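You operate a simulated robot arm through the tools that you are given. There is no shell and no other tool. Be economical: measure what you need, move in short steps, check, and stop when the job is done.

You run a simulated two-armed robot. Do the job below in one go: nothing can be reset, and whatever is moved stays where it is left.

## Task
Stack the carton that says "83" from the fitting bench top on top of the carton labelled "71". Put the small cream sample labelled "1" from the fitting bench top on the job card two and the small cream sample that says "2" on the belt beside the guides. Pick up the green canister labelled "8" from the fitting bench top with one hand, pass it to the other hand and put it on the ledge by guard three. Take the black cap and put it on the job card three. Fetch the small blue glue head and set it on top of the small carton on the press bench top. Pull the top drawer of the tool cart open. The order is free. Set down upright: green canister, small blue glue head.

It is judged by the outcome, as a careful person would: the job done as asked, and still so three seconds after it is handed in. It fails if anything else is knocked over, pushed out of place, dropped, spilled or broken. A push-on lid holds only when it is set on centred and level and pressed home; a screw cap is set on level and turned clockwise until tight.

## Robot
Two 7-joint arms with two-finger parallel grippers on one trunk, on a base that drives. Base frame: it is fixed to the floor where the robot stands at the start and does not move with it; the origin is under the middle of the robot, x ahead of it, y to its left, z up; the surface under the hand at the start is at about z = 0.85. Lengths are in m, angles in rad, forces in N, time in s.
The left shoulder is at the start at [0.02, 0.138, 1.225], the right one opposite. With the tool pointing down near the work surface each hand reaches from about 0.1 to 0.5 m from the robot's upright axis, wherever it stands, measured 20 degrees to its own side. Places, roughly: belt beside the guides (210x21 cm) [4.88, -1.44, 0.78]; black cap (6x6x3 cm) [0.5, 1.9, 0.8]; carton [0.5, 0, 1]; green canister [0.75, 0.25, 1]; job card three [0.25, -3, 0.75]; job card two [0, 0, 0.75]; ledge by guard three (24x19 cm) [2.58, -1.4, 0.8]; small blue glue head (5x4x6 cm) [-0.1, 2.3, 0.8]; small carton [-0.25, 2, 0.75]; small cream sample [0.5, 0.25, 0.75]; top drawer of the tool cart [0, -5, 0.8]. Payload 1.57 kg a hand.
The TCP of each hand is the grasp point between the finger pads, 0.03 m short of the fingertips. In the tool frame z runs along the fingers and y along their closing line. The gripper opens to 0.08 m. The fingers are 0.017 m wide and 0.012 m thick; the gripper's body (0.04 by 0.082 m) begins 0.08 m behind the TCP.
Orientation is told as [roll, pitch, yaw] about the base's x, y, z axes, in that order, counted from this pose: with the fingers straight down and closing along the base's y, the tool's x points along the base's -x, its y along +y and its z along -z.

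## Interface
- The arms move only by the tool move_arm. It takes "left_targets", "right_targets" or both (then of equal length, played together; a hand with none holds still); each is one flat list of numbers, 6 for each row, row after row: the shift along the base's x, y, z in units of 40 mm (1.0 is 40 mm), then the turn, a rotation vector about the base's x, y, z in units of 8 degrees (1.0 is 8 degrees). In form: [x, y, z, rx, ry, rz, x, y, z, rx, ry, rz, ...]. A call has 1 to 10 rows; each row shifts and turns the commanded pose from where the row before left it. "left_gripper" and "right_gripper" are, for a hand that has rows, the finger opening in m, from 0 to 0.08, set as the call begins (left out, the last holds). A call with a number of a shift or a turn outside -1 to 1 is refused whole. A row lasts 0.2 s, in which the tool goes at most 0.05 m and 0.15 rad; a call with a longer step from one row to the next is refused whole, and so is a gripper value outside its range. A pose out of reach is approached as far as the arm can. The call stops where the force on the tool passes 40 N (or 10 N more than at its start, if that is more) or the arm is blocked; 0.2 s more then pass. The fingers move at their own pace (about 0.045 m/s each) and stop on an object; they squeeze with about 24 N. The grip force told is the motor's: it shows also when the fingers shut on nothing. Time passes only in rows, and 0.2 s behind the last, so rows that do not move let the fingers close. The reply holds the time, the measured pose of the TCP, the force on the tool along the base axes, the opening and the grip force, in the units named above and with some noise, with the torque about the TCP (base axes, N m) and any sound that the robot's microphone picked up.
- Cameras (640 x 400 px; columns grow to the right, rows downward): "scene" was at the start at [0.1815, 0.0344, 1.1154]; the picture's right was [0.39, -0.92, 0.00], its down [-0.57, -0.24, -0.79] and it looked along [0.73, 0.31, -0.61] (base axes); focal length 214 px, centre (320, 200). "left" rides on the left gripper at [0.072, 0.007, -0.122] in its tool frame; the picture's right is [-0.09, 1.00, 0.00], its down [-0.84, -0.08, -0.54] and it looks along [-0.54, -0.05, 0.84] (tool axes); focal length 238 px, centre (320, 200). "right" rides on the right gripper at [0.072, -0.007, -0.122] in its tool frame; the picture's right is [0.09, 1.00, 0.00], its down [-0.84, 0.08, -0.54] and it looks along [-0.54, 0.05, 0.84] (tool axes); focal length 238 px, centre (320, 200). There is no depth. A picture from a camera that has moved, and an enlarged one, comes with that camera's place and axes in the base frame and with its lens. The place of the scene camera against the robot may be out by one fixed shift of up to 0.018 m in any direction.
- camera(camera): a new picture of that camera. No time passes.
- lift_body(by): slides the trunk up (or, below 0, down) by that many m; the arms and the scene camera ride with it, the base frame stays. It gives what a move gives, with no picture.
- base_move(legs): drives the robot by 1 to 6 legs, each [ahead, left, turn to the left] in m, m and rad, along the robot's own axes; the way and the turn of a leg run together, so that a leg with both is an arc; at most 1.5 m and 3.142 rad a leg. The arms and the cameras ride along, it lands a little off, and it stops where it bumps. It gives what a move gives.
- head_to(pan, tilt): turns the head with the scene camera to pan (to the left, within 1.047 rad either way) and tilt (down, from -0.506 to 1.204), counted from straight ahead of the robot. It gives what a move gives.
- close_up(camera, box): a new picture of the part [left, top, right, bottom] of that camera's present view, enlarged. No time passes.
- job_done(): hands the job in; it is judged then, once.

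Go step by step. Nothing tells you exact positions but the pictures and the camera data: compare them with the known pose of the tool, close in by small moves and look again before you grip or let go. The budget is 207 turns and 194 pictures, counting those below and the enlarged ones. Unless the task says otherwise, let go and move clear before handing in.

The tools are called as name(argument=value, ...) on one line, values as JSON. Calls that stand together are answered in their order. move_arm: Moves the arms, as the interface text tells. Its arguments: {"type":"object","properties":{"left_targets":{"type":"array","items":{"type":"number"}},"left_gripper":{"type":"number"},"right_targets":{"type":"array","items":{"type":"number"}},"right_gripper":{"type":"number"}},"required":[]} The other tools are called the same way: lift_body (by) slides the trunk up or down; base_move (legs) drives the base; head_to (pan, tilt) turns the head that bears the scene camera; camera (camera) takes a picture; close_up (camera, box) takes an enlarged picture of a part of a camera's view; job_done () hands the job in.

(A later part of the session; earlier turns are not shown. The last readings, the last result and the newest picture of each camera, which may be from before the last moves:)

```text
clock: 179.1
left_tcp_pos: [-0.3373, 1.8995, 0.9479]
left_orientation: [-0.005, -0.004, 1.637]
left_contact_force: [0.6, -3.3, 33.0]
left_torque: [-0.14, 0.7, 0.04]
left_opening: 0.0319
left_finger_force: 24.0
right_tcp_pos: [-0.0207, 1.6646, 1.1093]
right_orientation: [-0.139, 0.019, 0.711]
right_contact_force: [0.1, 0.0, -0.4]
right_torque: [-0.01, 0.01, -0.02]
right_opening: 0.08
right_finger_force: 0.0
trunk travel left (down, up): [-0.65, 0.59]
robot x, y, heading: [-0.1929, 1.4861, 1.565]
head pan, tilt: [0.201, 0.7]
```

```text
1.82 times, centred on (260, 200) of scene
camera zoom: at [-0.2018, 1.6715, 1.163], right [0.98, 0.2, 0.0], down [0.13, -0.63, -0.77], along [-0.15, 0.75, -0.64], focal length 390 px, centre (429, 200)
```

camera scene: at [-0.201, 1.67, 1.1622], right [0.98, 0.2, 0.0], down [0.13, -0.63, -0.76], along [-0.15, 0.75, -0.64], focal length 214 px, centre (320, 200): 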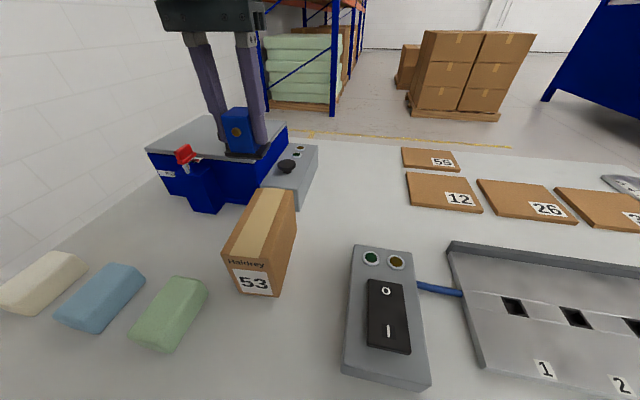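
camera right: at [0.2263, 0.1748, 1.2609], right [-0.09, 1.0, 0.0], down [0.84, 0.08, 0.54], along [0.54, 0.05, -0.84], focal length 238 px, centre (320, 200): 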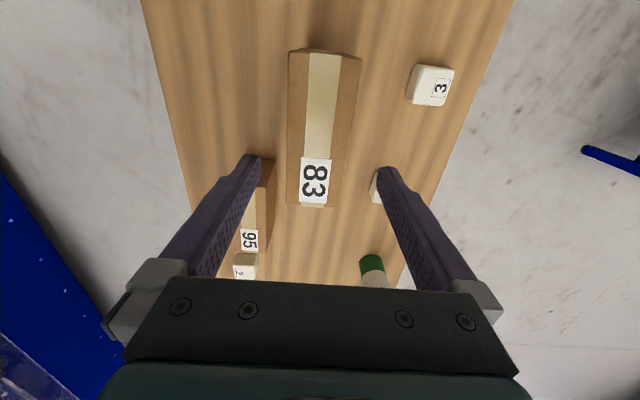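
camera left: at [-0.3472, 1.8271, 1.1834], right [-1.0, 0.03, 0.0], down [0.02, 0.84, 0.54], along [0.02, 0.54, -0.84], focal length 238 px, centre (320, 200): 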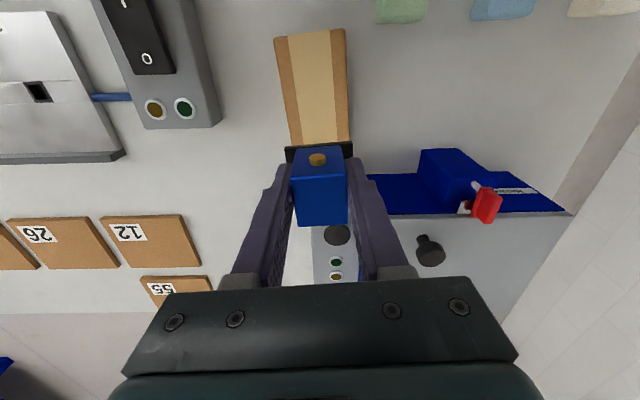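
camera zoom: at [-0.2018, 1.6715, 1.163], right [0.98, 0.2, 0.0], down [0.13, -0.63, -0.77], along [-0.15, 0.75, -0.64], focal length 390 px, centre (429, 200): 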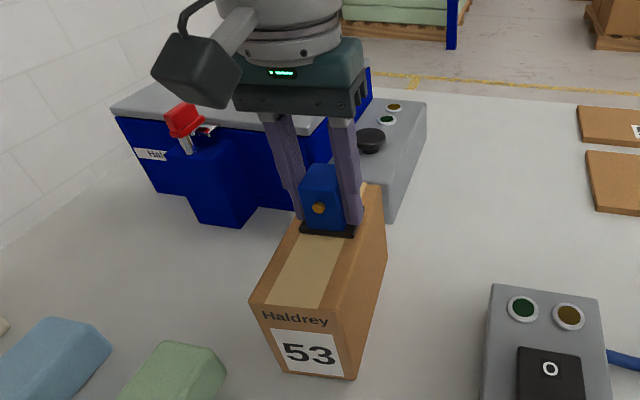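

Contact; centred on the carton. Easing the pressure, releasing and rising straight up.

move_arm(left_targets=[0, 0, 0.06, 0, 0, 0])

move_arm(left_targets=[0, 0, 0, 0, 0, 0, 0, 0, 0, 0, 0, 0, 0, 0, 0, 0, 0, 0], left_gripper=0.08)

move_arm(left_targets=[0, 0, 0.5, 0, 0, 0, 0, 0, 1, 0, 0, 0, 0, 0, 1, 0, 0, 0, 0, -0.7, 0.7, 0, 0, 0, 0, -1, 0, 0, 0, 0])

camera(camera="scene")

```text
clock: 179.5
left_tcp_pos: [-0.3372, 1.8984, 0.9485]
left_orientation: [-0.006, 0.0, 1.634]
left_contact_force: [1.0, 3.0, 16.8]
left_torque: [0.25, 0.32, -0.09]
left_opening: 0.0318
left_finger_force: 24.1
right_tcp_pos: [-0.0192, 1.6648, 1.1086]
right_orientation: [-0.141, 0.019, 0.71]
right_contact_force: [0.5, -0.2, -0.1]
right_torque: [-0.01, 0.02, 0.01]
right_opening: 0.0801
right_finger_force: 0.1
trunk travel left (down, up): [-0.65, 0.59]
robot x, y, heading: [-0.1872, 1.4876, 1.569]
head pan, tilt: [0.201, 0.7]
```

```text
clock: 180.3
left_tcp_pos: [-0.3382, 1.9001, 0.949]
left_orientation: [-0.001, 0.0, 1.636]
left_contact_force: [3.1, -1.4, 27.3]
left_torque: [-0.13, 0.79, 0.01]
left_opening: 0.0771
left_finger_force: 0.1
right_tcp_pos: [-0.0205, 1.6655, 1.1089]
right_orientation: [-0.139, 0.018, 0.71]
right_contact_force: [0.9, 0.2, 0.4]
right_torque: [0.02, -0.01, -0.02]
right_opening: 0.0803
right_finger_force: 0.0
trunk travel left (down, up): [-0.65, 0.59]
robot x, y, heading: [-0.1862, 1.4904, 1.563]
head pan, tilt: [0.201, 0.7]
```

```text
clock: 181.5
left_tcp_pos: [-0.3374, 1.8289, 1.0766]
left_orientation: [-0.004, 0.001, 1.637]
left_contact_force: [0.2, 0.2, 0.5]
left_torque: [-0.01, -0.04, -0.01]
left_opening: 0.0801
left_finger_force: 0.0
right_tcp_pos: [-0.0207, 1.6632, 1.1077]
right_orientation: [-0.141, 0.019, 0.71]
right_contact_force: [0.6, -0.5, 0.8]
right_torque: [-0.03, -0.01, -0.01]
right_opening: 0.0799
right_finger_force: 0.1
trunk travel left (down, up): [-0.65, 0.59]
robot x, y, heading: [-0.1844, 1.4869, 1.567]
head pan, tilt: [0.201, 0.7]
```

```text
133 pictures are left
camera scene: at [-0.2011, 1.67, 1.1622], right [0.98, 0.2, 0.0], down [0.13, -0.63, -0.76], along [-0.15, 0.75, -0.64], focal length 214 px, centre (320, 200)
```

scene: 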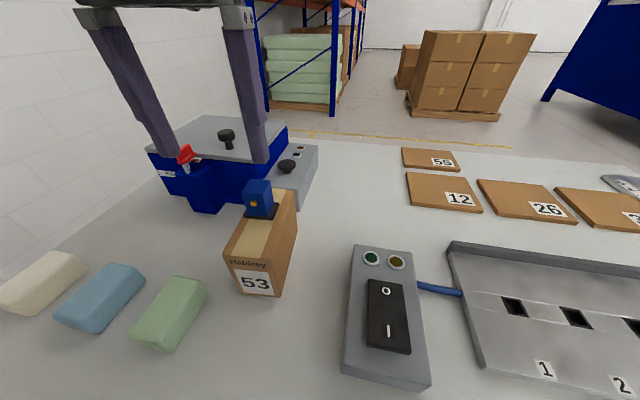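

Glue head stands upright on carton 53. Next the black cap near [0.55, 1.9].

base_move(legs=[[-0.2, 0, 0], [0, -0.88, 0], [0.22, 0, 0]])

lift_body(by=-0.1)

camera(camera="left")

camera(camera="scene")

```text
clock: 188.6
left_tcp_pos: [0.5348, 1.8485, 1.0764]
left_orientation: [-0.005, 0.004, 1.635]
left_contact_force: [-0.6, 0.5, 0.4]
left_torque: [0.03, 0.01, 0.0]
left_opening: 0.0801
left_finger_force: 0.1
right_tcp_pos: [0.8529, 1.681, 1.1092]
right_orientation: [-0.14, 0.019, 0.711]
right_contact_force: [0.0, -0.2, -0.1]
right_torque: [0.0, -0.05, -0.01]
right_opening: 0.0801
right_finger_force: 0.1
trunk travel left (down, up): [-0.65, 0.59]
robot x, y, heading: [0.6886, 1.5029, 1.561]
head pan, tilt: [0.201, 0.7]
```

```text
clock: 189.9
left_tcp_pos: [0.5348, 1.8481, 0.9754]
left_orientation: [-0.003, 0.003, 1.636]
left_contact_force: [-0.7, 0.7, 0.1]
left_torque: [-0.01, -0.03, 0.01]
left_opening: 0.0802
left_finger_force: 0.0
right_tcp_pos: [0.8522, 1.681, 1.0086]
right_orientation: [-0.142, 0.019, 0.711]
right_contact_force: [0.1, -0.2, -0.1]
right_torque: [0.0, 0.01, 0.0]
right_opening: 0.0799
right_finger_force: 0.2
trunk travel left (down, up): [-0.55, 0.69]
robot x, y, heading: [0.6864, 1.5041, 1.564]
head pan, tilt: [0.201, 0.7]
```

```text
132 pictures are left
camera left: at [0.5322, 1.777, 1.098], right [-1.0, 0.03, 0.0], down [0.02, 0.84, 0.54], along [0.02, 0.54, -0.84], focal length 238 px, centre (320, 200)
```

left: 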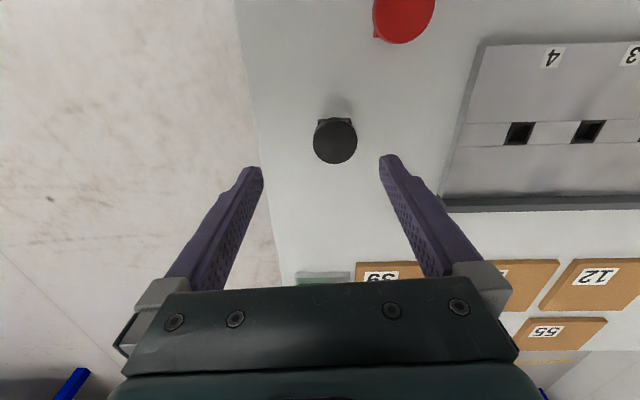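

```text
131 pictures are left
camera scene: at [0.6714, 1.688, 1.0622], right [0.98, 0.2, 0.0], down [0.13, -0.63, -0.77], along [-0.15, 0.75, -0.64], focal length 214 px, centre (320, 200)
```

scene: 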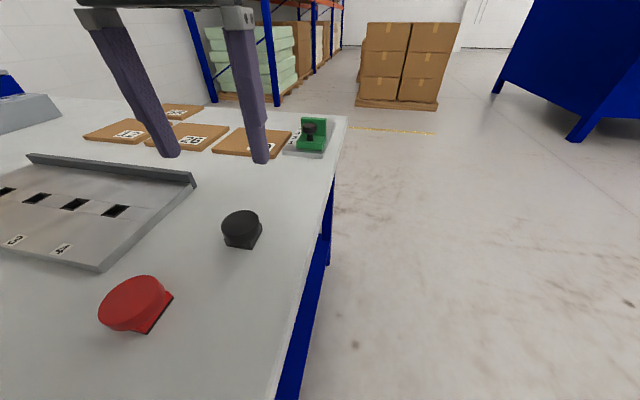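

close_up(camera="left", box=[295, 105, 375, 170])

close_up(camera="scene", box=[200, 190, 290, 260])

```text
6.15 times, centred on (335, 138) of left
camera zoom: at [0.5322, 1.777, 1.098], right [-1.0, 0.03, 0.0], down [0.02, 0.84, 0.54], along [0.02, 0.54, -0.84], focal length 1467 px, centre (228, 585)
```

zoom: 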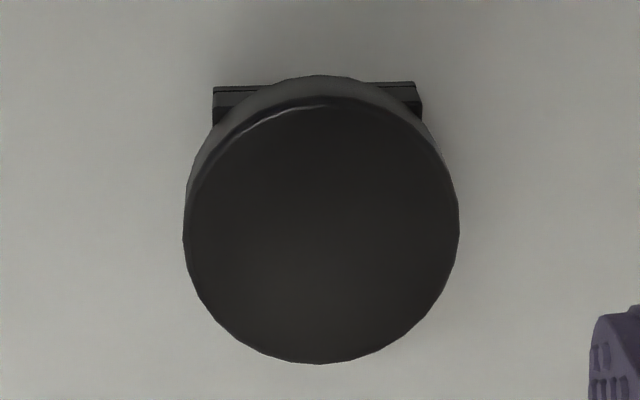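

```text
5.71 times, centred on (245, 225) of scene
camera zoom: at [0.6714, 1.688, 1.0622], right [0.98, 0.2, 0.0], down [0.13, -0.63, -0.77], along [-0.15, 0.75, -0.64], focal length 1226 px, centre (749, 57)
```

zoom: 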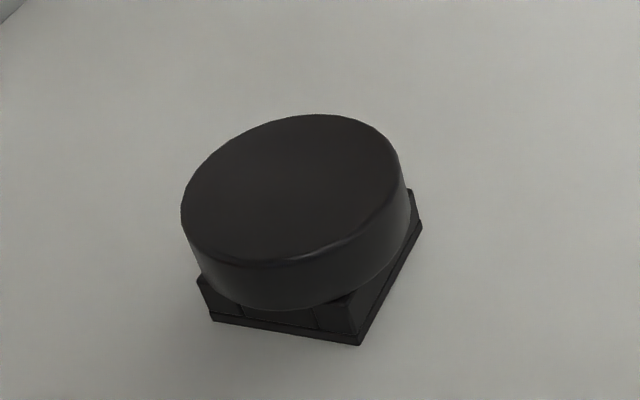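

Cap centre ≈[0.519, 1.870], disc Ø≈52 mm, top z≈0.83. Descending over it.

move_arm(left_targets=[-0.2, 0.28, -0.6, 0, 0, 0, -0.2, 0.27, -0.6, 0, 0, 0, 0, 0, -0.4, 0, 0, 0])

camera(camera="left")

```text
clock: 190.7
left_tcp_pos: [0.5157, 1.8705, 0.9126]
left_orientation: [-0.004, 0.003, 1.636]
left_contact_force: [-1.1, 0.4, -0.3]
left_torque: [0.03, 0.01, -0.01]
left_opening: 0.0797
left_finger_force: 0.0
right_tcp_pos: [0.8532, 1.6801, 1.0089]
right_orientation: [-0.141, 0.019, 0.712]
right_contact_force: [-0.1, -0.6, -0.1]
right_torque: [0.03, -0.03, 0.03]
right_opening: 0.0798
right_finger_force: 0.0
trunk travel left (down, up): [-0.55, 0.69]
robot x, y, heading: [0.6865, 1.5063, 1.564]
head pan, tilt: [0.201, 0.7]
```

```text
128 pictures are left
camera left: at [0.5149, 1.7986, 1.0343], right [-1.0, 0.03, 0.0], down [0.02, 0.84, 0.54], along [0.02, 0.54, -0.84], focal length 238 px, centre (320, 200)
```

left: 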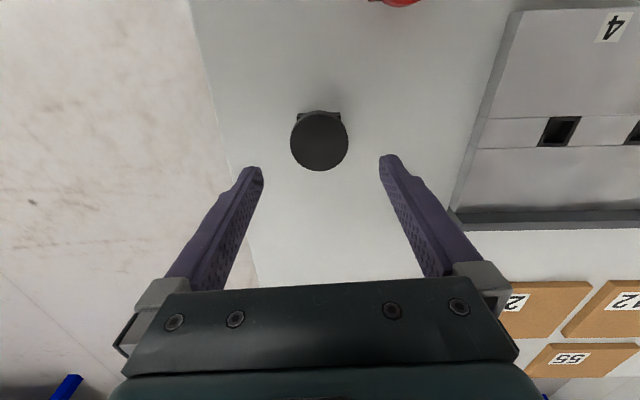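

move_arm(left_targets=[0.06, -0.07, -0.8, 0, 0, 0, 0, 0, -0.7, 0, 0, 0, 0, 0, -0.42, 0, 0, 0])

move_arm(left_targets=[0, 0, 0, 0, 0, 0, 0, 0, 0, 0, 0, 0, 0, 0, 0, 0, 0, 0, 0, 0, 0, 0, 0, 0], left_gripper=0.0)

move_arm(left_targets=[0, 0, 0.4, 0, 0, 0, 0, 0, 0.9, 0, 0, 0, 0, 0, 1, 0, 0, 0, 0, 0, 1, 0, 0, 0])

camera(camera="left")

camera(camera="scene")

```text
clock: 191.5
left_tcp_pos: [0.5215, 1.8683, 0.8355]
left_orientation: [-0.003, 0.002, 1.635]
left_contact_force: [0.1, -0.3, -0.1]
left_torque: [0.0, -0.01, -0.01]
left_opening: 0.0799
left_finger_force: 0.1
right_tcp_pos: [0.8525, 1.6815, 1.0083]
right_orientation: [-0.141, 0.019, 0.709]
right_contact_force: [-0.4, 0.5, -0.5]
right_torque: [0.01, 0.01, 0.01]
right_opening: 0.0796
right_finger_force: 0.0
trunk travel left (down, up): [-0.55, 0.69]
robot x, y, heading: [0.6851, 1.503, 1.567]
head pan, tilt: [0.201, 0.7]
```

```text
clock: 192.5
left_tcp_pos: [0.521, 1.8676, 0.8357]
left_orientation: [-0.005, 0.003, 1.635]
left_contact_force: [-0.2, -0.8, -0.2]
left_torque: [-0.03, -0.02, -0.02]
left_opening: 0.0506
left_finger_force: 24.0
right_tcp_pos: [0.8542, 1.681, 1.0094]
right_orientation: [-0.141, 0.018, 0.711]
right_contact_force: [0.2, -0.7, 0.2]
right_torque: [0.0, 0.02, 0.0]
right_opening: 0.08
right_finger_force: 0.1
trunk travel left (down, up): [-0.55, 0.69]
robot x, y, heading: [0.6831, 1.5073, 1.566]
head pan, tilt: [0.201, 0.7]
```

```text
clock: 193.5
left_tcp_pos: [0.5235, 1.8689, 0.9668]
left_orientation: [-0.006, 0.002, 1.634]
left_contact_force: [0.0, -0.8, -0.6]
left_torque: [-0.02, 0.03, -0.02]
left_opening: 0.0504
left_finger_force: 24.0
right_tcp_pos: [0.8524, 1.6807, 1.0086]
right_orientation: [-0.142, 0.02, 0.71]
right_contact_force: [-1.1, -0.1, 0.9]
right_torque: [0.02, 0.0, -0.02]
right_opening: 0.08
right_finger_force: 0.0
trunk travel left (down, up): [-0.55, 0.69]
robot x, y, heading: [0.6872, 1.5053, 1.57]
head pan, tilt: [0.201, 0.7]
```

```text
127 pictures are left
camera left: at [0.5197, 1.7971, 1.0883], right [-1.0, 0.03, 0.0], down [0.02, 0.84, 0.54], along [0.02, 0.54, -0.84], focal length 238 px, centre (320, 200)
```

left: 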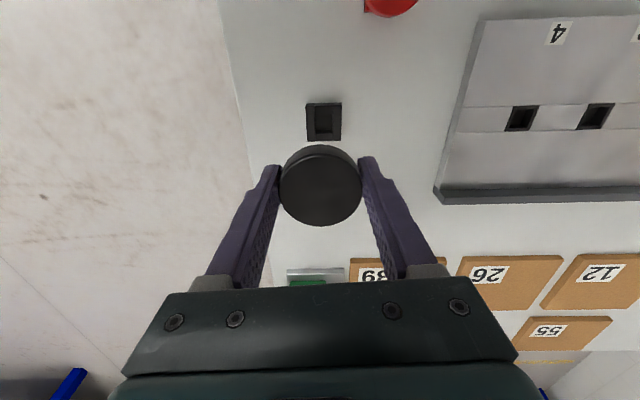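

```text
126 pictures are left
camera scene: at [0.6714, 1.688, 1.0622], right [0.98, 0.2, 0.0], down [0.13, -0.63, -0.77], along [-0.15, 0.75, -0.64], focal length 214 px, centre (320, 200)
```

scene: 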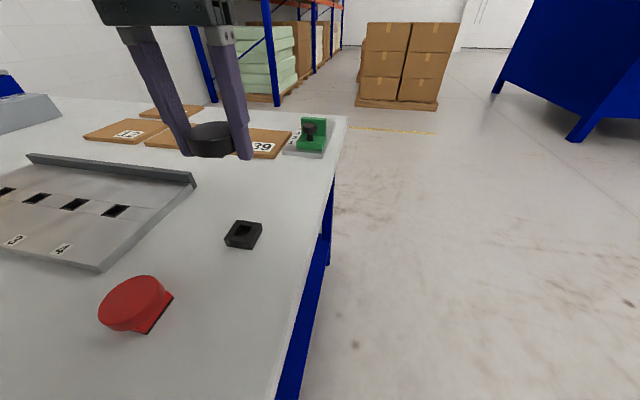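

The cap lifted off its stand cleanly. Carrying it to job card three near [0.25, -3]; driving to about [-0.6, -1.8] to look.

base_move(legs=[[-0.5, 0, 0], [0, 0, 3.14], [0, -1.3, 0], [1.5, 0, 0], [1.2, 0, 0]])

head_to(pan=0.4, tilt=0.45)

camera(camera="scene")

```text
clock: 222.8
left_tcp_pos: [-0.3277, -2.0903, 0.9669]
left_orientation: [-0.004, 0.004, -1.441]
left_contact_force: [0.1, 0.1, -0.9]
left_torque: [0.03, -0.04, -0.02]
left_opening: 0.0502
left_finger_force: 24.1
right_tcp_pos: [-0.6701, -1.9249, 1.0089]
right_orientation: [-0.141, 0.018, -2.365]
right_contact_force: [0.2, -1.0, -0.3]
right_torque: [0.0, 0.03, 0.06]
right_opening: 0.0801
right_finger_force: 0.0
trunk travel left (down, up): [-0.55, 0.69]
robot x, y, heading: [-0.5175, -1.7351, -1.506]
head pan, tilt: [0.201, 0.7]
```

```text
clock: 223.6
left_tcp_pos: [-0.3276, -2.0902, 0.965]
left_orientation: [-0.006, 0.002, -1.44]
left_contact_force: [-0.1, 0.4, 0.2]
left_torque: [0.02, 0.01, -0.02]
left_opening: 0.0504
left_finger_force: 23.9
right_tcp_pos: [-0.6701, -1.9255, 1.0087]
right_orientation: [-0.141, 0.019, -2.363]
right_contact_force: [0.4, -0.3, 0.2]
right_torque: [0.0, 0.0, -0.01]
right_opening: 0.0803
right_finger_force: 0.0
trunk travel left (down, up): [-0.55, 0.69]
robot x, y, heading: [-0.5123, -1.7358, -1.507]
head pan, tilt: [0.4, 0.45]
```

```text
125 pictures are left
camera scene: at [-0.4654, -1.9189, 1.0843], right [-0.89, -0.45, 0.0], down [-0.19, 0.39, -0.9], along [0.4, -0.81, -0.44], focal length 214 px, centre (320, 200)
```

scene: 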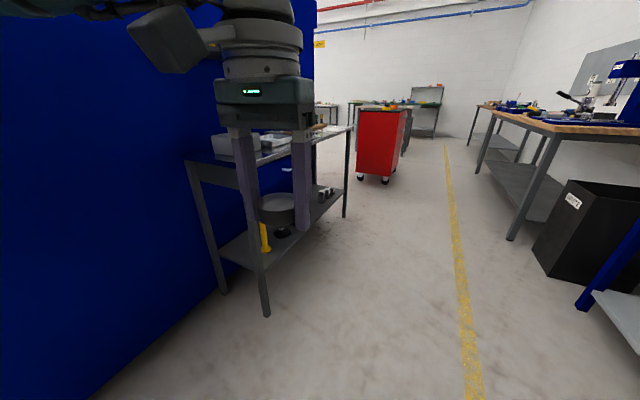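

The grey table stands along the machine's end with its long side facing -x. I'll face +x and slide along it.

base_move(legs=[[0, 0, 1.507], [0, -1.42, 0]])

head_to(pan=0.1, tilt=0.6)

camera(camera="scene")

```text
clock: 234.5
left_tcp_pos: [-0.1632, -3.0304, 0.9672]
left_orientation: [-0.005, 0.004, 0.044]
left_contact_force: [0.7, -0.6, -0.7]
left_torque: [0.01, -0.02, -0.02]
left_opening: 0.0499
left_finger_force: 23.1
right_tcp_pos: [-0.3588, -3.3566, 1.0083]
right_orientation: [-0.141, 0.019, -0.882]
right_contact_force: [0.2, -0.7, -0.6]
right_torque: [-0.01, -0.01, 0.0]
right_opening: 0.0799
right_finger_force: 0.0
trunk travel left (down, up): [-0.55, 0.69]
robot x, y, heading: [-0.5303, -3.1841, -0.023]
head pan, tilt: [0.4, 0.45]
```

```text
clock: 235.3
left_tcp_pos: [-0.1633, -3.0306, 0.9664]
left_orientation: [-0.006, 0.004, 0.044]
left_contact_force: [-0.4, 0.1, -0.5]
left_torque: [0.0, 0.03, -0.01]
left_opening: 0.0501
left_finger_force: 24.2
right_tcp_pos: [-0.3586, -3.3568, 1.0096]
right_orientation: [-0.142, 0.019, -0.882]
right_contact_force: [0.4, 0.6, 0.7]
right_torque: [-0.02, 0.0, -0.02]
right_opening: 0.0798
right_finger_force: 0.0
trunk travel left (down, up): [-0.55, 0.69]
robot x, y, heading: [-0.5308, -3.185, -0.028]
head pan, tilt: [0.099, 0.6]
```

```text
124 pictures are left
camera scene: at [-0.3415, -3.1809, 1.0709], right [0.07, -1.0, 0.0], down [-0.56, -0.04, -0.83], along [0.82, 0.06, -0.56], focal length 214 px, centre (320, 200)
```

scene: 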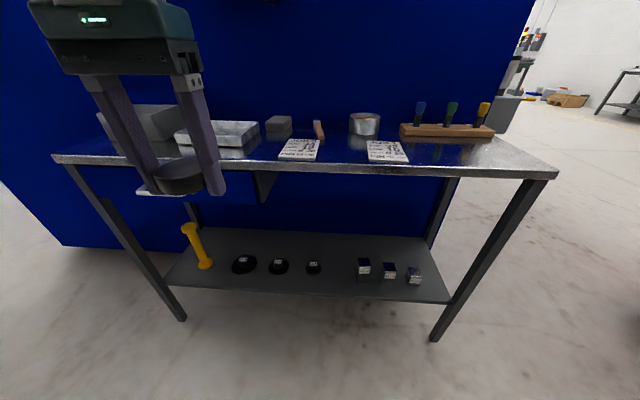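

close_up(camera="scene", box=[250, 100, 440, 190])

close_up(camera="scene", box=[100, 100, 300, 210])

```text
3.37 times, centred on (345, 145) of scene
camera zoom: at [-0.3415, -3.1809, 1.0709], right [0.07, -1.0, 0.0], down [-0.56, -0.04, -0.83], along [0.82, 0.06, -0.56], focal length 722 px, centre (236, 385)
```

zoom: 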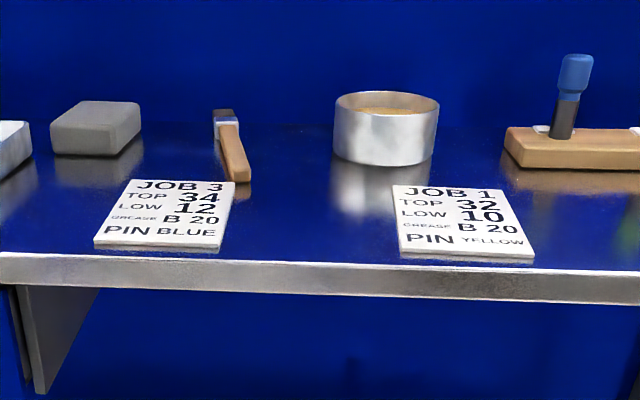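

```text
3.20 times, centred on (200, 155) of scene
camera zoom: at [-0.3415, -3.1809, 1.0709], right [0.07, -1.0, 0.0], down [-0.56, -0.04, -0.83], along [0.82, 0.06, -0.56], focal length 686 px, centre (704, 344)
```

zoom: 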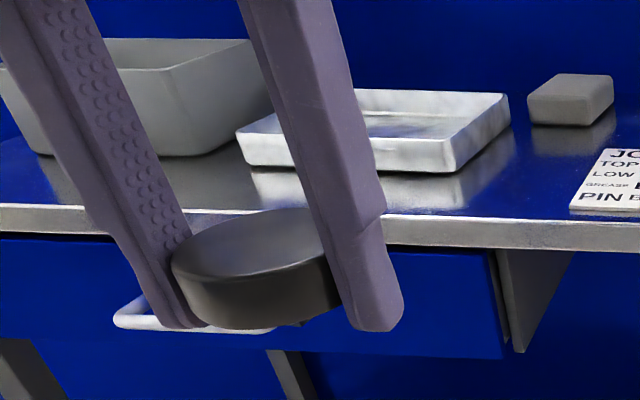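

Job card 3 is at ≈[0.234, -3.08], table z≈0.85. Driving in with the cap over it.

lift_body(by=0.06)

base_move(legs=[[0, -0.04, 0.025], [0.36, 0, 0]])

camera(camera="left")

camera(camera="scene")

```text
clock: 236.3
left_tcp_pos: [-0.1645, -3.0309, 1.0271]
left_orientation: [-0.004, 0.002, 0.045]
left_contact_force: [0.6, 0.6, -0.3]
left_torque: [0.0, 0.0, 0.0]
left_opening: 0.0501
left_finger_force: 23.9
right_tcp_pos: [-0.3588, -3.3554, 1.0702]
right_orientation: [-0.142, 0.019, -0.883]
right_contact_force: [-0.7, 0.6, 0.3]
right_torque: [0.01, 0.0, 0.02]
right_opening: 0.0799
right_finger_force: 0.1
trunk travel left (down, up): [-0.61, 0.63]
robot x, y, heading: [-0.532, -3.1849, -0.024]
head pan, tilt: [0.099, 0.6]
```

```text
clock: 239.1
left_tcp_pos: [0.1907, -3.0611, 1.0258]
left_orientation: [-0.006, 0.003, 0.068]
left_contact_force: [-1.0, 0.3, -0.2]
left_torque: [-0.04, -0.04, 0.0]
left_opening: 0.0502
left_finger_force: 24.0
right_tcp_pos: [0.0037, -3.3923, 1.07]
right_orientation: [-0.141, 0.02, -0.858]
right_contact_force: [0.4, -1.3, 0.6]
right_torque: [-0.03, -0.02, -0.03]
right_opening: 0.0799
right_finger_force: 0.1
trunk travel left (down, up): [-0.61, 0.63]
robot x, y, heading: [-0.1733, -3.2275, -0.002]
head pan, tilt: [0.099, 0.6]
```

```text
121 pictures are left
camera left: at [0.1182, -3.0587, 1.1477], right [0.02, 1.0, 0.0], down [0.84, -0.02, 0.54], along [0.54, -0.02, -0.84], focal length 238 px, centre (320, 200)
```

left: 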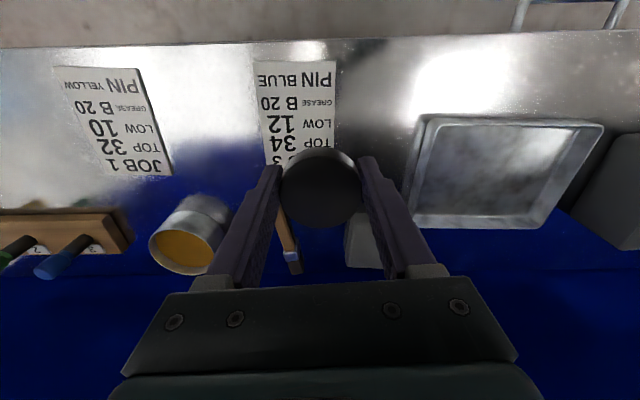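

```text
120 pictures are left
camera scene: at [0.0162, -3.2162, 1.1308], right [0.1, -1.0, 0.0], down [-0.56, -0.06, -0.83], along [0.82, 0.08, -0.56], focal length 214 px, centre (320, 200)
```

scene: 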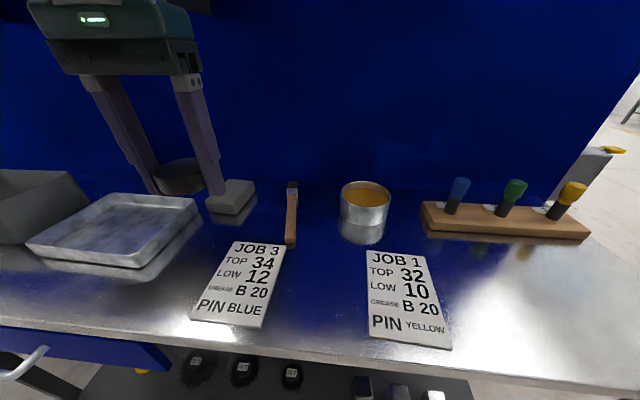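

Card 3 centre ≈[0.196, -3.089]. Lowering the cap onto it.

move_arm(left_targets=[0.08, -0.34, -0.7, 0, 0, 0, 0.07, -0.34, -0.8, 0, 0, 0, 0, 0, -0.9, 0, 0, 0, 0, 0, -0.8, 0, 0, 0, 0, 0, -0.2, 0, 0, 0])

close_up(camera="scene", box=[120, 170, 320, 340])

```text
clock: 240.3
left_tcp_pos: [0.1952, -3.0884, 0.8907]
left_orientation: [-0.003, 0.004, 0.066]
left_contact_force: [0.1, -0.1, -0.2]
left_torque: [0.0, 0.03, 0.0]
left_opening: 0.0501
left_finger_force: 24.4
right_tcp_pos: [0.0035, -3.3923, 1.0687]
right_orientation: [-0.14, 0.02, -0.86]
right_contact_force: [-0.2, 0.1, 0.1]
right_torque: [0.06, -0.04, -0.05]
right_opening: 0.08
right_finger_force: 0.2
trunk travel left (down, up): [-0.61, 0.63]
robot x, y, heading: [-0.1695, -3.2256, 0.0]
head pan, tilt: [0.099, 0.6]
```

```text
2.35 times, centred on (220, 255) of scene
camera zoom: at [0.0161, -3.2162, 1.1308], right [0.1, -1.0, 0.0], down [-0.56, -0.06, -0.83], along [0.82, 0.08, -0.56], focal length 505 px, centre (555, 71)
```

zoom: 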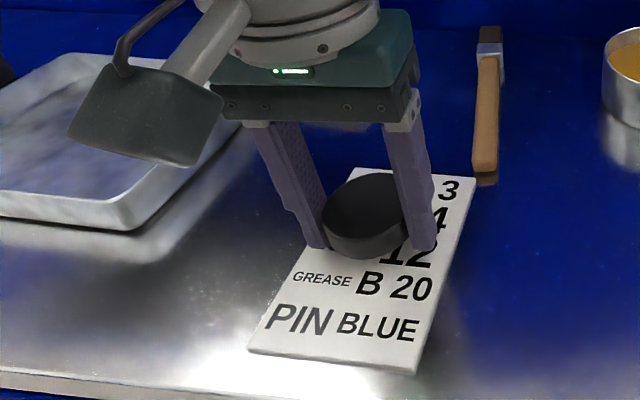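

move_arm(left_targets=[-0.1, -0.15, 0, 0, 0, 0, 0, 0, -0.1, 0, 0, 0, 0, 0, -0.1, 0, 0, 0, 0, 0, -0.1, 0, 0, 0, 0, 0, -0.08, 0, 0, 0])

close_up(camera="scene", box=[120, 170, 320, 340])

```text
clock: 241.2
left_tcp_pos: [0.1928, -3.0952, 0.8832]
left_orientation: [-0.006, 0.002, 0.068]
left_contact_force: [-5.8, 1.9, 19.5]
left_torque: [0.36, 0.17, 0.1]
left_opening: 0.0501
left_finger_force: 24.3
right_tcp_pos: [0.0024, -3.3903, 1.0695]
right_orientation: [-0.143, 0.02, -0.857]
right_contact_force: [-0.4, -0.1, 0.1]
right_torque: [0.02, 0.02, 0.0]
right_opening: 0.0799
right_finger_force: 0.1
trunk travel left (down, up): [-0.61, 0.63]
robot x, y, heading: [-0.179, -3.2265, -0.004]
head pan, tilt: [0.099, 0.6]
stopped in row 4 (left hand): the force on the tool passed its limit at 48 N (the readings are from after the stop); the commanded pose is now the measured one
```

```text
2.35 times, centred on (220, 255) of scene
camera zoom: at [0.0158, -3.2152, 1.131], right [0.1, -1.0, 0.0], down [-0.56, -0.06, -0.83], along [0.82, 0.08, -0.56], focal length 505 px, centre (555, 71)
```

zoom: 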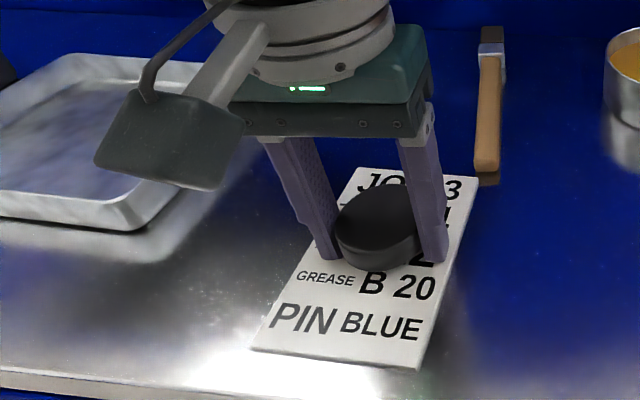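

Contact with the card. Easing up a hair, releasing, and rising.

move_arm(left_targets=[0, 0, 0.03, 0, 0, 0])

move_arm(left_targets=[0, 0, 0, 0, 0, 0, 0, 0, 0, 0, 0, 0, 0, 0, 0, 0, 0, 0], left_gripper=0.08)

move_arm(left_targets=[0, 0, 0.5, 0, 0, 0, 0, 0, 1, 0, 0, 0, 0, 0, 1, 0, 0, 0, 0, 0, 1, 0, 0, 0])

camera(camera="left")

```text
clock: 241.6
left_tcp_pos: [0.1916, -3.0962, 0.8836]
left_orientation: [-0.008, 0.002, 0.068]
left_contact_force: [-0.7, 2.7, 10.0]
left_torque: [0.28, 0.02, 0.05]
left_opening: 0.0499
left_finger_force: 24.0
right_tcp_pos: [0.0053, -3.3911, 1.0681]
right_orientation: [-0.141, 0.021, -0.86]
right_contact_force: [-0.9, 0.0, 0.4]
right_torque: [-0.01, 0.04, -0.04]
right_opening: 0.0799
right_finger_force: 0.1
trunk travel left (down, up): [-0.61, 0.63]
robot x, y, heading: [-0.1747, -3.2291, -0.004]
head pan, tilt: [0.099, 0.6]
```

```text
clock: 242.4
left_tcp_pos: [0.1933, -3.0976, 0.8849]
left_orientation: [-0.009, 0.002, 0.067]
left_contact_force: [1.3, -2.6, 8.3]
left_torque: [0.22, -0.02, 0.0]
left_opening: 0.0774
left_finger_force: 0.1
right_tcp_pos: [0.0033, -3.3921, 1.0691]
right_orientation: [-0.14, 0.019, -0.859]
right_contact_force: [-0.2, -0.4, 0.0]
right_torque: [0.02, 0.03, 0.03]
right_opening: 0.0798
right_finger_force: 0.0
trunk travel left (down, up): [-0.61, 0.63]
robot x, y, heading: [-0.1734, -3.2246, -0.003]
head pan, tilt: [0.099, 0.6]
```

```text
clock: 243.4
left_tcp_pos: [0.1927, -3.094, 1.0224]
left_orientation: [-0.01, 0.005, 0.067]
left_contact_force: [-0.5, 0.3, 0.3]
left_torque: [-0.03, -0.02, -0.01]
left_opening: 0.08
left_finger_force: 0.0
right_tcp_pos: [0.0024, -3.3924, 1.0688]
right_orientation: [-0.141, 0.02, -0.859]
right_contact_force: [0.3, 0.2, -0.8]
right_torque: [-0.01, -0.01, 0.02]
right_opening: 0.08
right_finger_force: 0.0
trunk travel left (down, up): [-0.61, 0.63]
robot x, y, heading: [-0.175, -3.2227, 0.002]
head pan, tilt: [0.099, 0.6]
```

```text
117 pictures are left
camera left: at [0.1205, -3.0919, 1.1448], right [0.02, 1.0, -0.01], down [0.84, -0.02, 0.54], along [0.54, -0.02, -0.84], focal length 238 px, centre (320, 200)
```

left: 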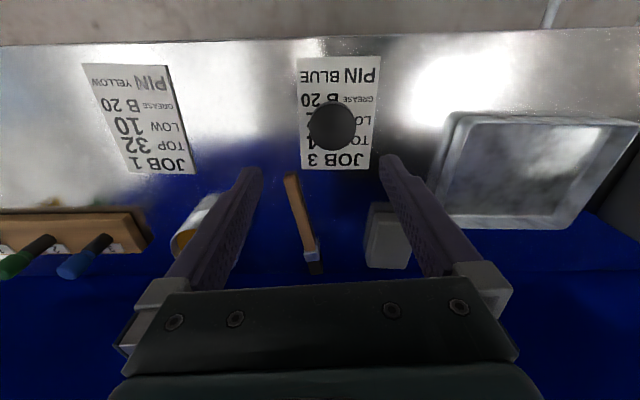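

Cap is on card 3. Now the tool cart: backing off and moving towards [-0.65, -4.3] to look.

base_move(legs=[[-0.5, 0, 0], [0, -0.7, 0], [0, 0, -0.9]])

head_to(pan=0.0, tilt=0.5)

camera(camera="scene")

```text
clock: 252.2
left_tcp_pos: [-0.3485, -4.1421, 1.0226]
left_orientation: [-0.008, 0.0, -0.836]
left_contact_force: [0.2, -0.5, 0.2]
left_torque: [0.01, 0.0, 0.02]
left_opening: 0.0802
left_finger_force: 0.0
right_tcp_pos: [-0.6988, -4.1764, 1.0687]
right_orientation: [-0.142, 0.018, -1.762]
right_contact_force: [0.1, 0.5, -0.6]
right_torque: [0.05, 0.01, -0.01]
right_opening: 0.0799
right_finger_force: 0.0
trunk travel left (down, up): [-0.61, 0.63]
robot x, y, heading: [-0.6814, -3.9373, -0.904]
head pan, tilt: [0.099, 0.6]
```

```text
clock: 252.8
left_tcp_pos: [-0.3488, -4.1414, 1.0226]
left_orientation: [-0.01, 0.002, -0.835]
left_contact_force: [0.3, -1.2, 0.2]
left_torque: [0.03, -0.01, 0.0]
left_opening: 0.08
left_finger_force: 0.2
right_tcp_pos: [-0.6981, -4.1763, 1.0674]
right_orientation: [-0.141, 0.02, -1.761]
right_contact_force: [-0.4, 0.3, -1.4]
right_torque: [-0.02, 0.01, 0.01]
right_opening: 0.0798
right_finger_force: 0.0
trunk travel left (down, up): [-0.61, 0.63]
robot x, y, heading: [-0.6781, -3.9342, -0.904]
head pan, tilt: [0.0, 0.499]
```

```text
116 pictures are left
camera scene: at [-0.5574, -4.0835, 1.1399], right [-0.79, -0.62, 0.0], down [-0.3, 0.38, -0.88], along [0.54, -0.69, -0.48], focal length 214 px, centre (320, 200)
```

scene: 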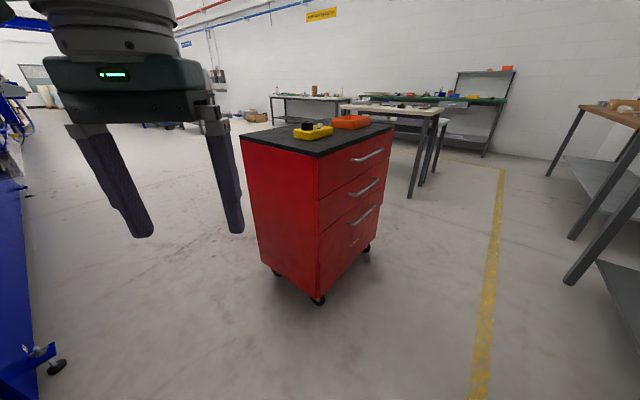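

The cart's drawers face -x; front face x≈-0.06, top handle near [-0.09, -5.07, 0.80]. I'll square up in front of it facing +x.

base_move(legs=[[0, 0, 0.904], [0, -1.25, 0]])

head_to(pan=0.15, tilt=0.7)

camera(camera="scene")

camera(camera="left")

```text
clock: 261.5
left_tcp_pos: [-0.3251, -5.072, 1.0224]
left_orientation: [-0.009, 0.002, 0.042]
left_contact_force: [0.2, 0.3, -0.1]
left_torque: [-0.03, 0.0, -0.03]
left_opening: 0.08
left_finger_force: 0.1
right_tcp_pos: [-0.5219, -5.3641, 1.069]
right_orientation: [-0.141, 0.018, -0.883]
right_contact_force: [-0.3, -0.1, -1.0]
right_torque: [-0.01, 0.03, 0.0]
right_opening: 0.0802
right_finger_force: 0.2
trunk travel left (down, up): [-0.61, 0.63]
robot x, y, heading: [-0.6949, -5.1953, -0.025]
head pan, tilt: [0.0, 0.499]
```

```text
clock: 262.3
left_tcp_pos: [-0.3258, -5.0723, 1.0221]
left_orientation: [-0.01, 0.001, 0.043]
left_contact_force: [-0.1, 0.2, -0.3]
left_torque: [0.03, 0.03, -0.03]
left_opening: 0.08
left_finger_force: 0.1
right_tcp_pos: [-0.5216, -5.3652, 1.0675]
right_orientation: [-0.142, 0.022, -0.883]
right_contact_force: [0.2, 1.4, 1.0]
right_torque: [-0.01, -0.04, -0.04]
right_opening: 0.0798
right_finger_force: 0.1
trunk travel left (down, up): [-0.61, 0.63]
robot x, y, heading: [-0.6957, -5.1976, -0.023]
head pan, tilt: [0.15, 0.7]
```

```text
115 pictures are left
camera scene: at [-0.5083, -5.1855, 1.1223], right [0.12, -0.99, 0.0], down [-0.64, -0.08, -0.77], along [0.76, 0.09, -0.64], focal length 214 px, centre (320, 200)
```

scene: 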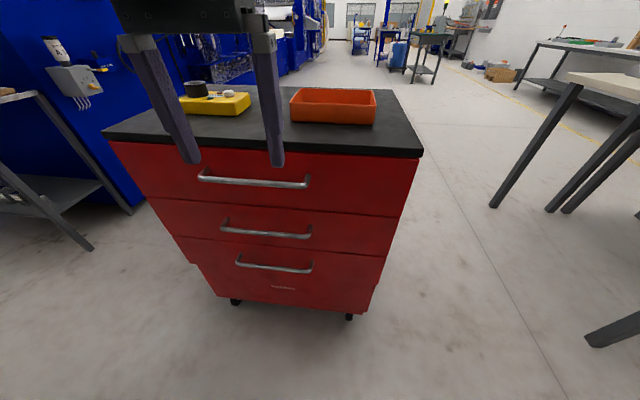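

```text
114 pictures are left
camera left: at [-0.3966, -5.0682, 1.1444], right [0.05, 1.0, -0.01], down [0.84, -0.04, 0.54], along [0.54, -0.03, -0.84], focal length 238 px, centre (320, 200)
```

left: 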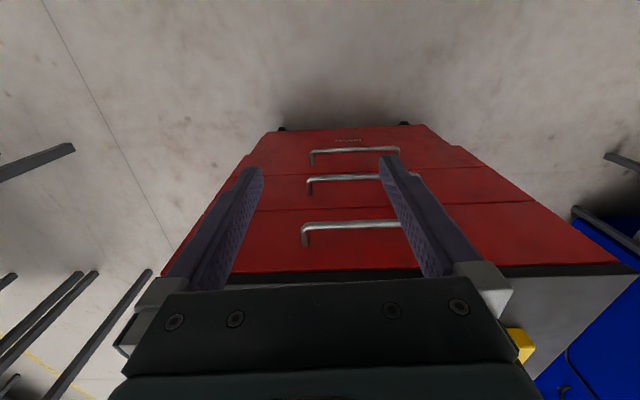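

Top handle spans roughly y -5.10…-4.89 at x≈-0.16, z≈0.85 with about 3 cm standoff. I'll move closer and turn the left hand so the fingers close along x, one finger behind the bar.

base_move(legs=[[0.09, 0.06, 0.023]])

move_arm(left_targets=[0, 0, 0, 0, 0, 1, 0, 0, 0, 0, 0, 1, 0, 0, 0, 0, 0, 1, 0, 0, 0, 0, 0, 1, 0, 0, 0, 0, 0, 1, 0, 0, 0, 0, 0, 1, 0, 0, 0, 0, 0, 1, 0, 0, 0, 0, 0, 1, 0, 0, 0, 0, 0, 1, 0, 0, 0, 0, 0, 1])

camera(camera="left")

camera(camera="scene")

```text
clock: 263.4
left_tcp_pos: [-0.2373, -5.0069, 1.0219]
left_orientation: [-0.009, 0.001, 0.066]
left_contact_force: [0.5, -1.4, -0.3]
left_torque: [-0.01, -0.01, 0.01]
left_opening: 0.0802
left_finger_force: 0.0
right_tcp_pos: [-0.4264, -5.3025, 1.0685]
right_orientation: [-0.14, 0.018, -0.859]
right_contact_force: [-0.2, -0.2, 0.0]
right_torque: [0.01, 0.0, -0.01]
right_opening: 0.0799
right_finger_force: 0.0
trunk travel left (down, up): [-0.61, 0.63]
robot x, y, heading: [-0.6013, -5.1326, 0.002]
head pan, tilt: [0.15, 0.7]
```

```text
clock: 265.6
left_tcp_pos: [-0.2365, -5.0042, 1.0228]
left_orientation: [-0.008, 0.001, 1.465]
left_contact_force: [-0.4, 0.5, -0.2]
left_torque: [-0.01, -0.01, 0.03]
left_opening: 0.0801
left_finger_force: 0.1
right_tcp_pos: [-0.4261, -5.3034, 1.0689]
right_orientation: [-0.141, 0.02, -0.86]
right_contact_force: [-0.6, 0.6, -0.1]
right_torque: [-0.01, 0.0, -0.01]
right_opening: 0.0799
right_finger_force: 0.0
trunk travel left (down, up): [-0.61, 0.63]
robot x, y, heading: [-0.6054, -5.1336, 0.0]
head pan, tilt: [0.15, 0.7]
```

```text
113 pictures are left
camera left: at [-0.2513, -5.0755, 1.1447], right [-0.98, 0.2, -0.01], down [0.16, 0.83, 0.54], along [0.11, 0.53, -0.84], focal length 238 px, centre (320, 200)
```

left: 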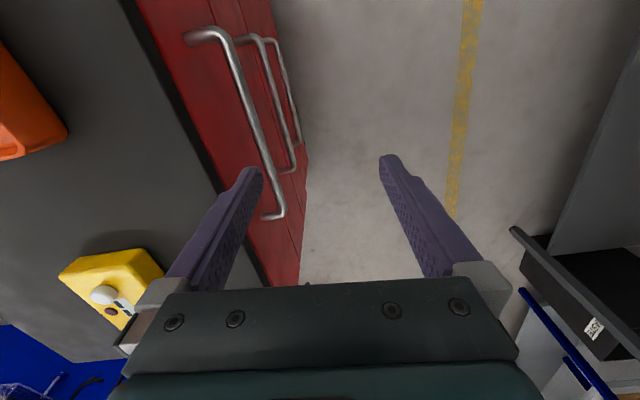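

```text
112 pictures are left
camera scene: at [-0.4175, -5.1227, 1.1222], right [0.15, -0.99, 0.0], down [-0.64, -0.1, -0.76], along [0.76, 0.11, -0.64], focal length 214 px, centre (320, 200)
```

scene: 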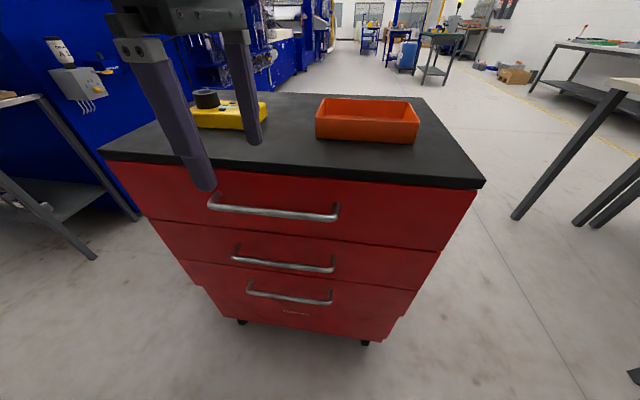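

Bar mid ≈[-0.144, -4.99, 0.842], face ≈-0.108. Positioning above with opening 0.06 so the +x finger enters the gap.

move_arm(left_targets=[0.5, 0.1, -0.5, 0, 0, 0.33, 0.7, 0.1, -0.6, 0, 0, 0, 0.74, 0.1, -0.6, 0, 0, 0], left_gripper=0.06)

camera(camera="left")

```text
clock: 266.4
left_tcp_pos: [-0.1589, -4.9929, 0.9543]
left_orientation: [-0.008, 0.002, 1.506]
left_contact_force: [0.9, -0.5, -0.1]
left_torque: [-0.02, 0.01, 0.02]
left_opening: 0.0604
left_finger_force: 0.0
right_tcp_pos: [-0.4262, -5.303, 1.0678]
right_orientation: [-0.142, 0.019, -0.862]
right_contact_force: [0.8, -0.6, 0.5]
right_torque: [-0.03, -0.01, 0.02]
right_opening: 0.08
right_finger_force: 0.0
trunk travel left (down, up): [-0.61, 0.63]
robot x, y, heading: [-0.6065, -5.1365, -0.012]
head pan, tilt: [0.15, 0.7]
```

```text
111 pictures are left
camera left: at [-0.1708, -5.0643, 1.0774], right [-0.99, 0.16, -0.01], down [0.13, 0.83, 0.54], along [0.09, 0.53, -0.84], focal length 238 px, centre (320, 200)
```

left: 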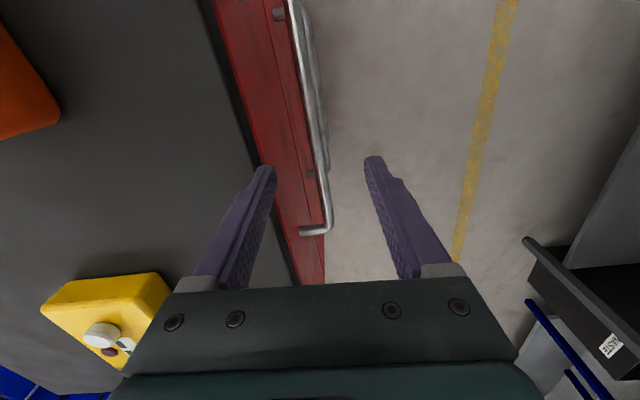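

Refined: bar x≈-0.154, face ≈-0.118. Shifting -11 mm, then descending.

move_arm(left_targets=[-0.28, 0, 0, 0, 0, 0, 0, 0, -0.8, 0, 0, 0])

camera(camera="left")

close_up(camera="scene", box=[130, 60, 360, 250])

```text
clock: 267.1
left_tcp_pos: [-0.1711, -4.9935, 0.9237]
left_orientation: [-0.009, 0.002, 1.509]
left_contact_force: [-0.5, 0.2, 0.2]
left_torque: [-0.03, -0.01, 0.0]
left_opening: 0.0599
left_finger_force: 0.0
right_tcp_pos: [-0.4282, -5.3019, 1.0687]
right_orientation: [-0.143, 0.019, -0.86]
right_contact_force: [-0.7, 0.2, 0.1]
right_torque: [0.01, 0.0, -0.03]
right_opening: 0.0798
right_finger_force: 0.0
trunk travel left (down, up): [-0.61, 0.63]
robot x, y, heading: [-0.6044, -5.1337, -0.007]
head pan, tilt: [0.15, 0.7]
```

```text
110 pictures are left
camera left: at [-0.1822, -5.0643, 1.0453], right [-0.99, 0.15, -0.01], down [0.12, 0.83, 0.54], along [0.09, 0.53, -0.84], focal length 238 px, centre (320, 200)
```

left: 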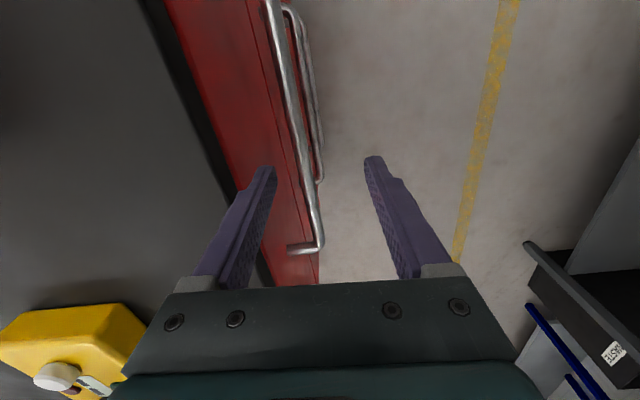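

```text
2.11 times, centred on (245, 155) of scene
camera zoom: at [-0.4175, -5.1227, 1.1222], right [0.15, -0.99, 0.0], down [-0.64, -0.1, -0.76], along [0.76, 0.11, -0.64], focal length 452 px, centre (478, 295)
```

zoom: 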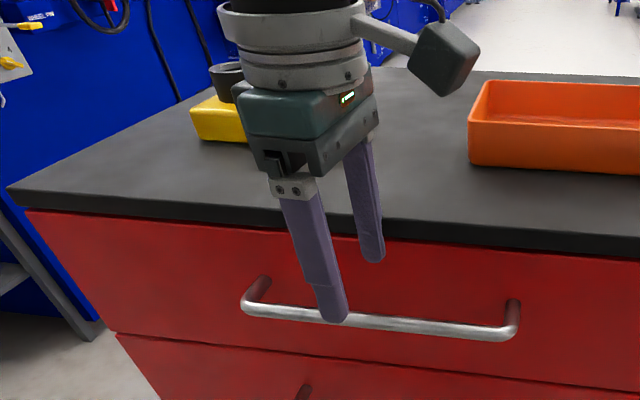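

Alignment agrees. Descending with the finger behind the bar.

move_arm(left_targets=[0.08, 0, -0.6, 0, 0, 0, 0, 0, -0.6, 0, 0, 0, 0, 0, -0.5, 0, 0, 0])

close_up(camera="scene", box=[130, 60, 360, 250])

camera(camera="left")

```text
clock: 267.9
left_tcp_pos: [-0.1662, -4.9944, 0.8527]
left_orientation: [-0.009, 0.001, 1.508]
left_contact_force: [0.9, -0.6, 0.5]
left_torque: [0.01, 0.0, -0.04]
left_opening: 0.0601
left_finger_force: 0.1
right_tcp_pos: [-0.4269, -5.3029, 1.068]
right_orientation: [-0.141, 0.018, -0.861]
right_contact_force: [0.7, 0.3, 0.6]
right_torque: [0.03, -0.03, 0.01]
right_opening: 0.08
right_finger_force: 0.1
trunk travel left (down, up): [-0.61, 0.63]
robot x, y, heading: [-0.603, -5.1332, -0.007]
head pan, tilt: [0.15, 0.7]
```

```text
2.11 times, centred on (245, 155) of scene
camera zoom: at [-0.4175, -5.1227, 1.1222], right [0.15, -0.99, 0.0], down [-0.64, -0.1, -0.76], along [0.76, 0.11, -0.64], focal length 452 px, centre (478, 295)
```

zoom: 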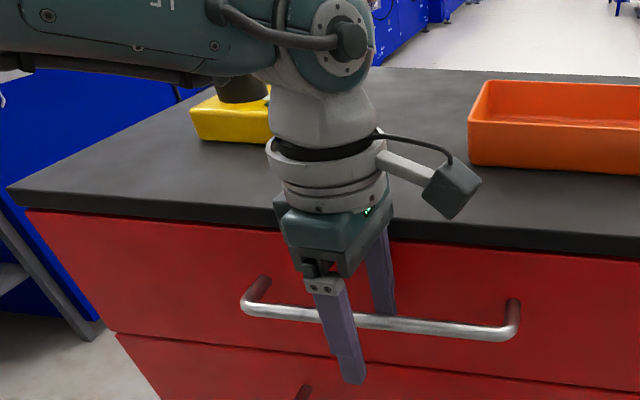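

```text
107 pictures are left
camera left: at [-0.1794, -5.0648, 0.9752], right [-0.99, 0.15, -0.01], down [0.13, 0.83, 0.54], along [0.09, 0.53, -0.84], focal length 238 px, centre (320, 200)
```

left: 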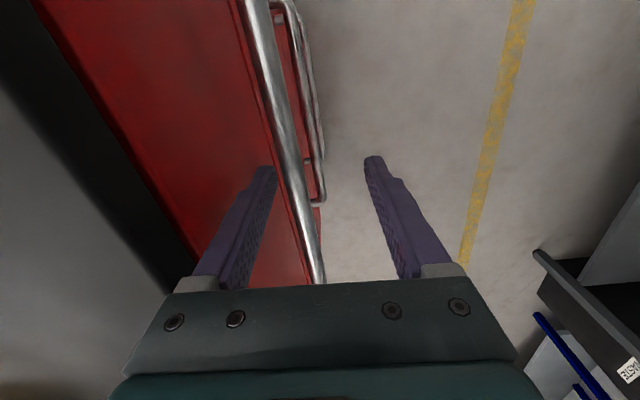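

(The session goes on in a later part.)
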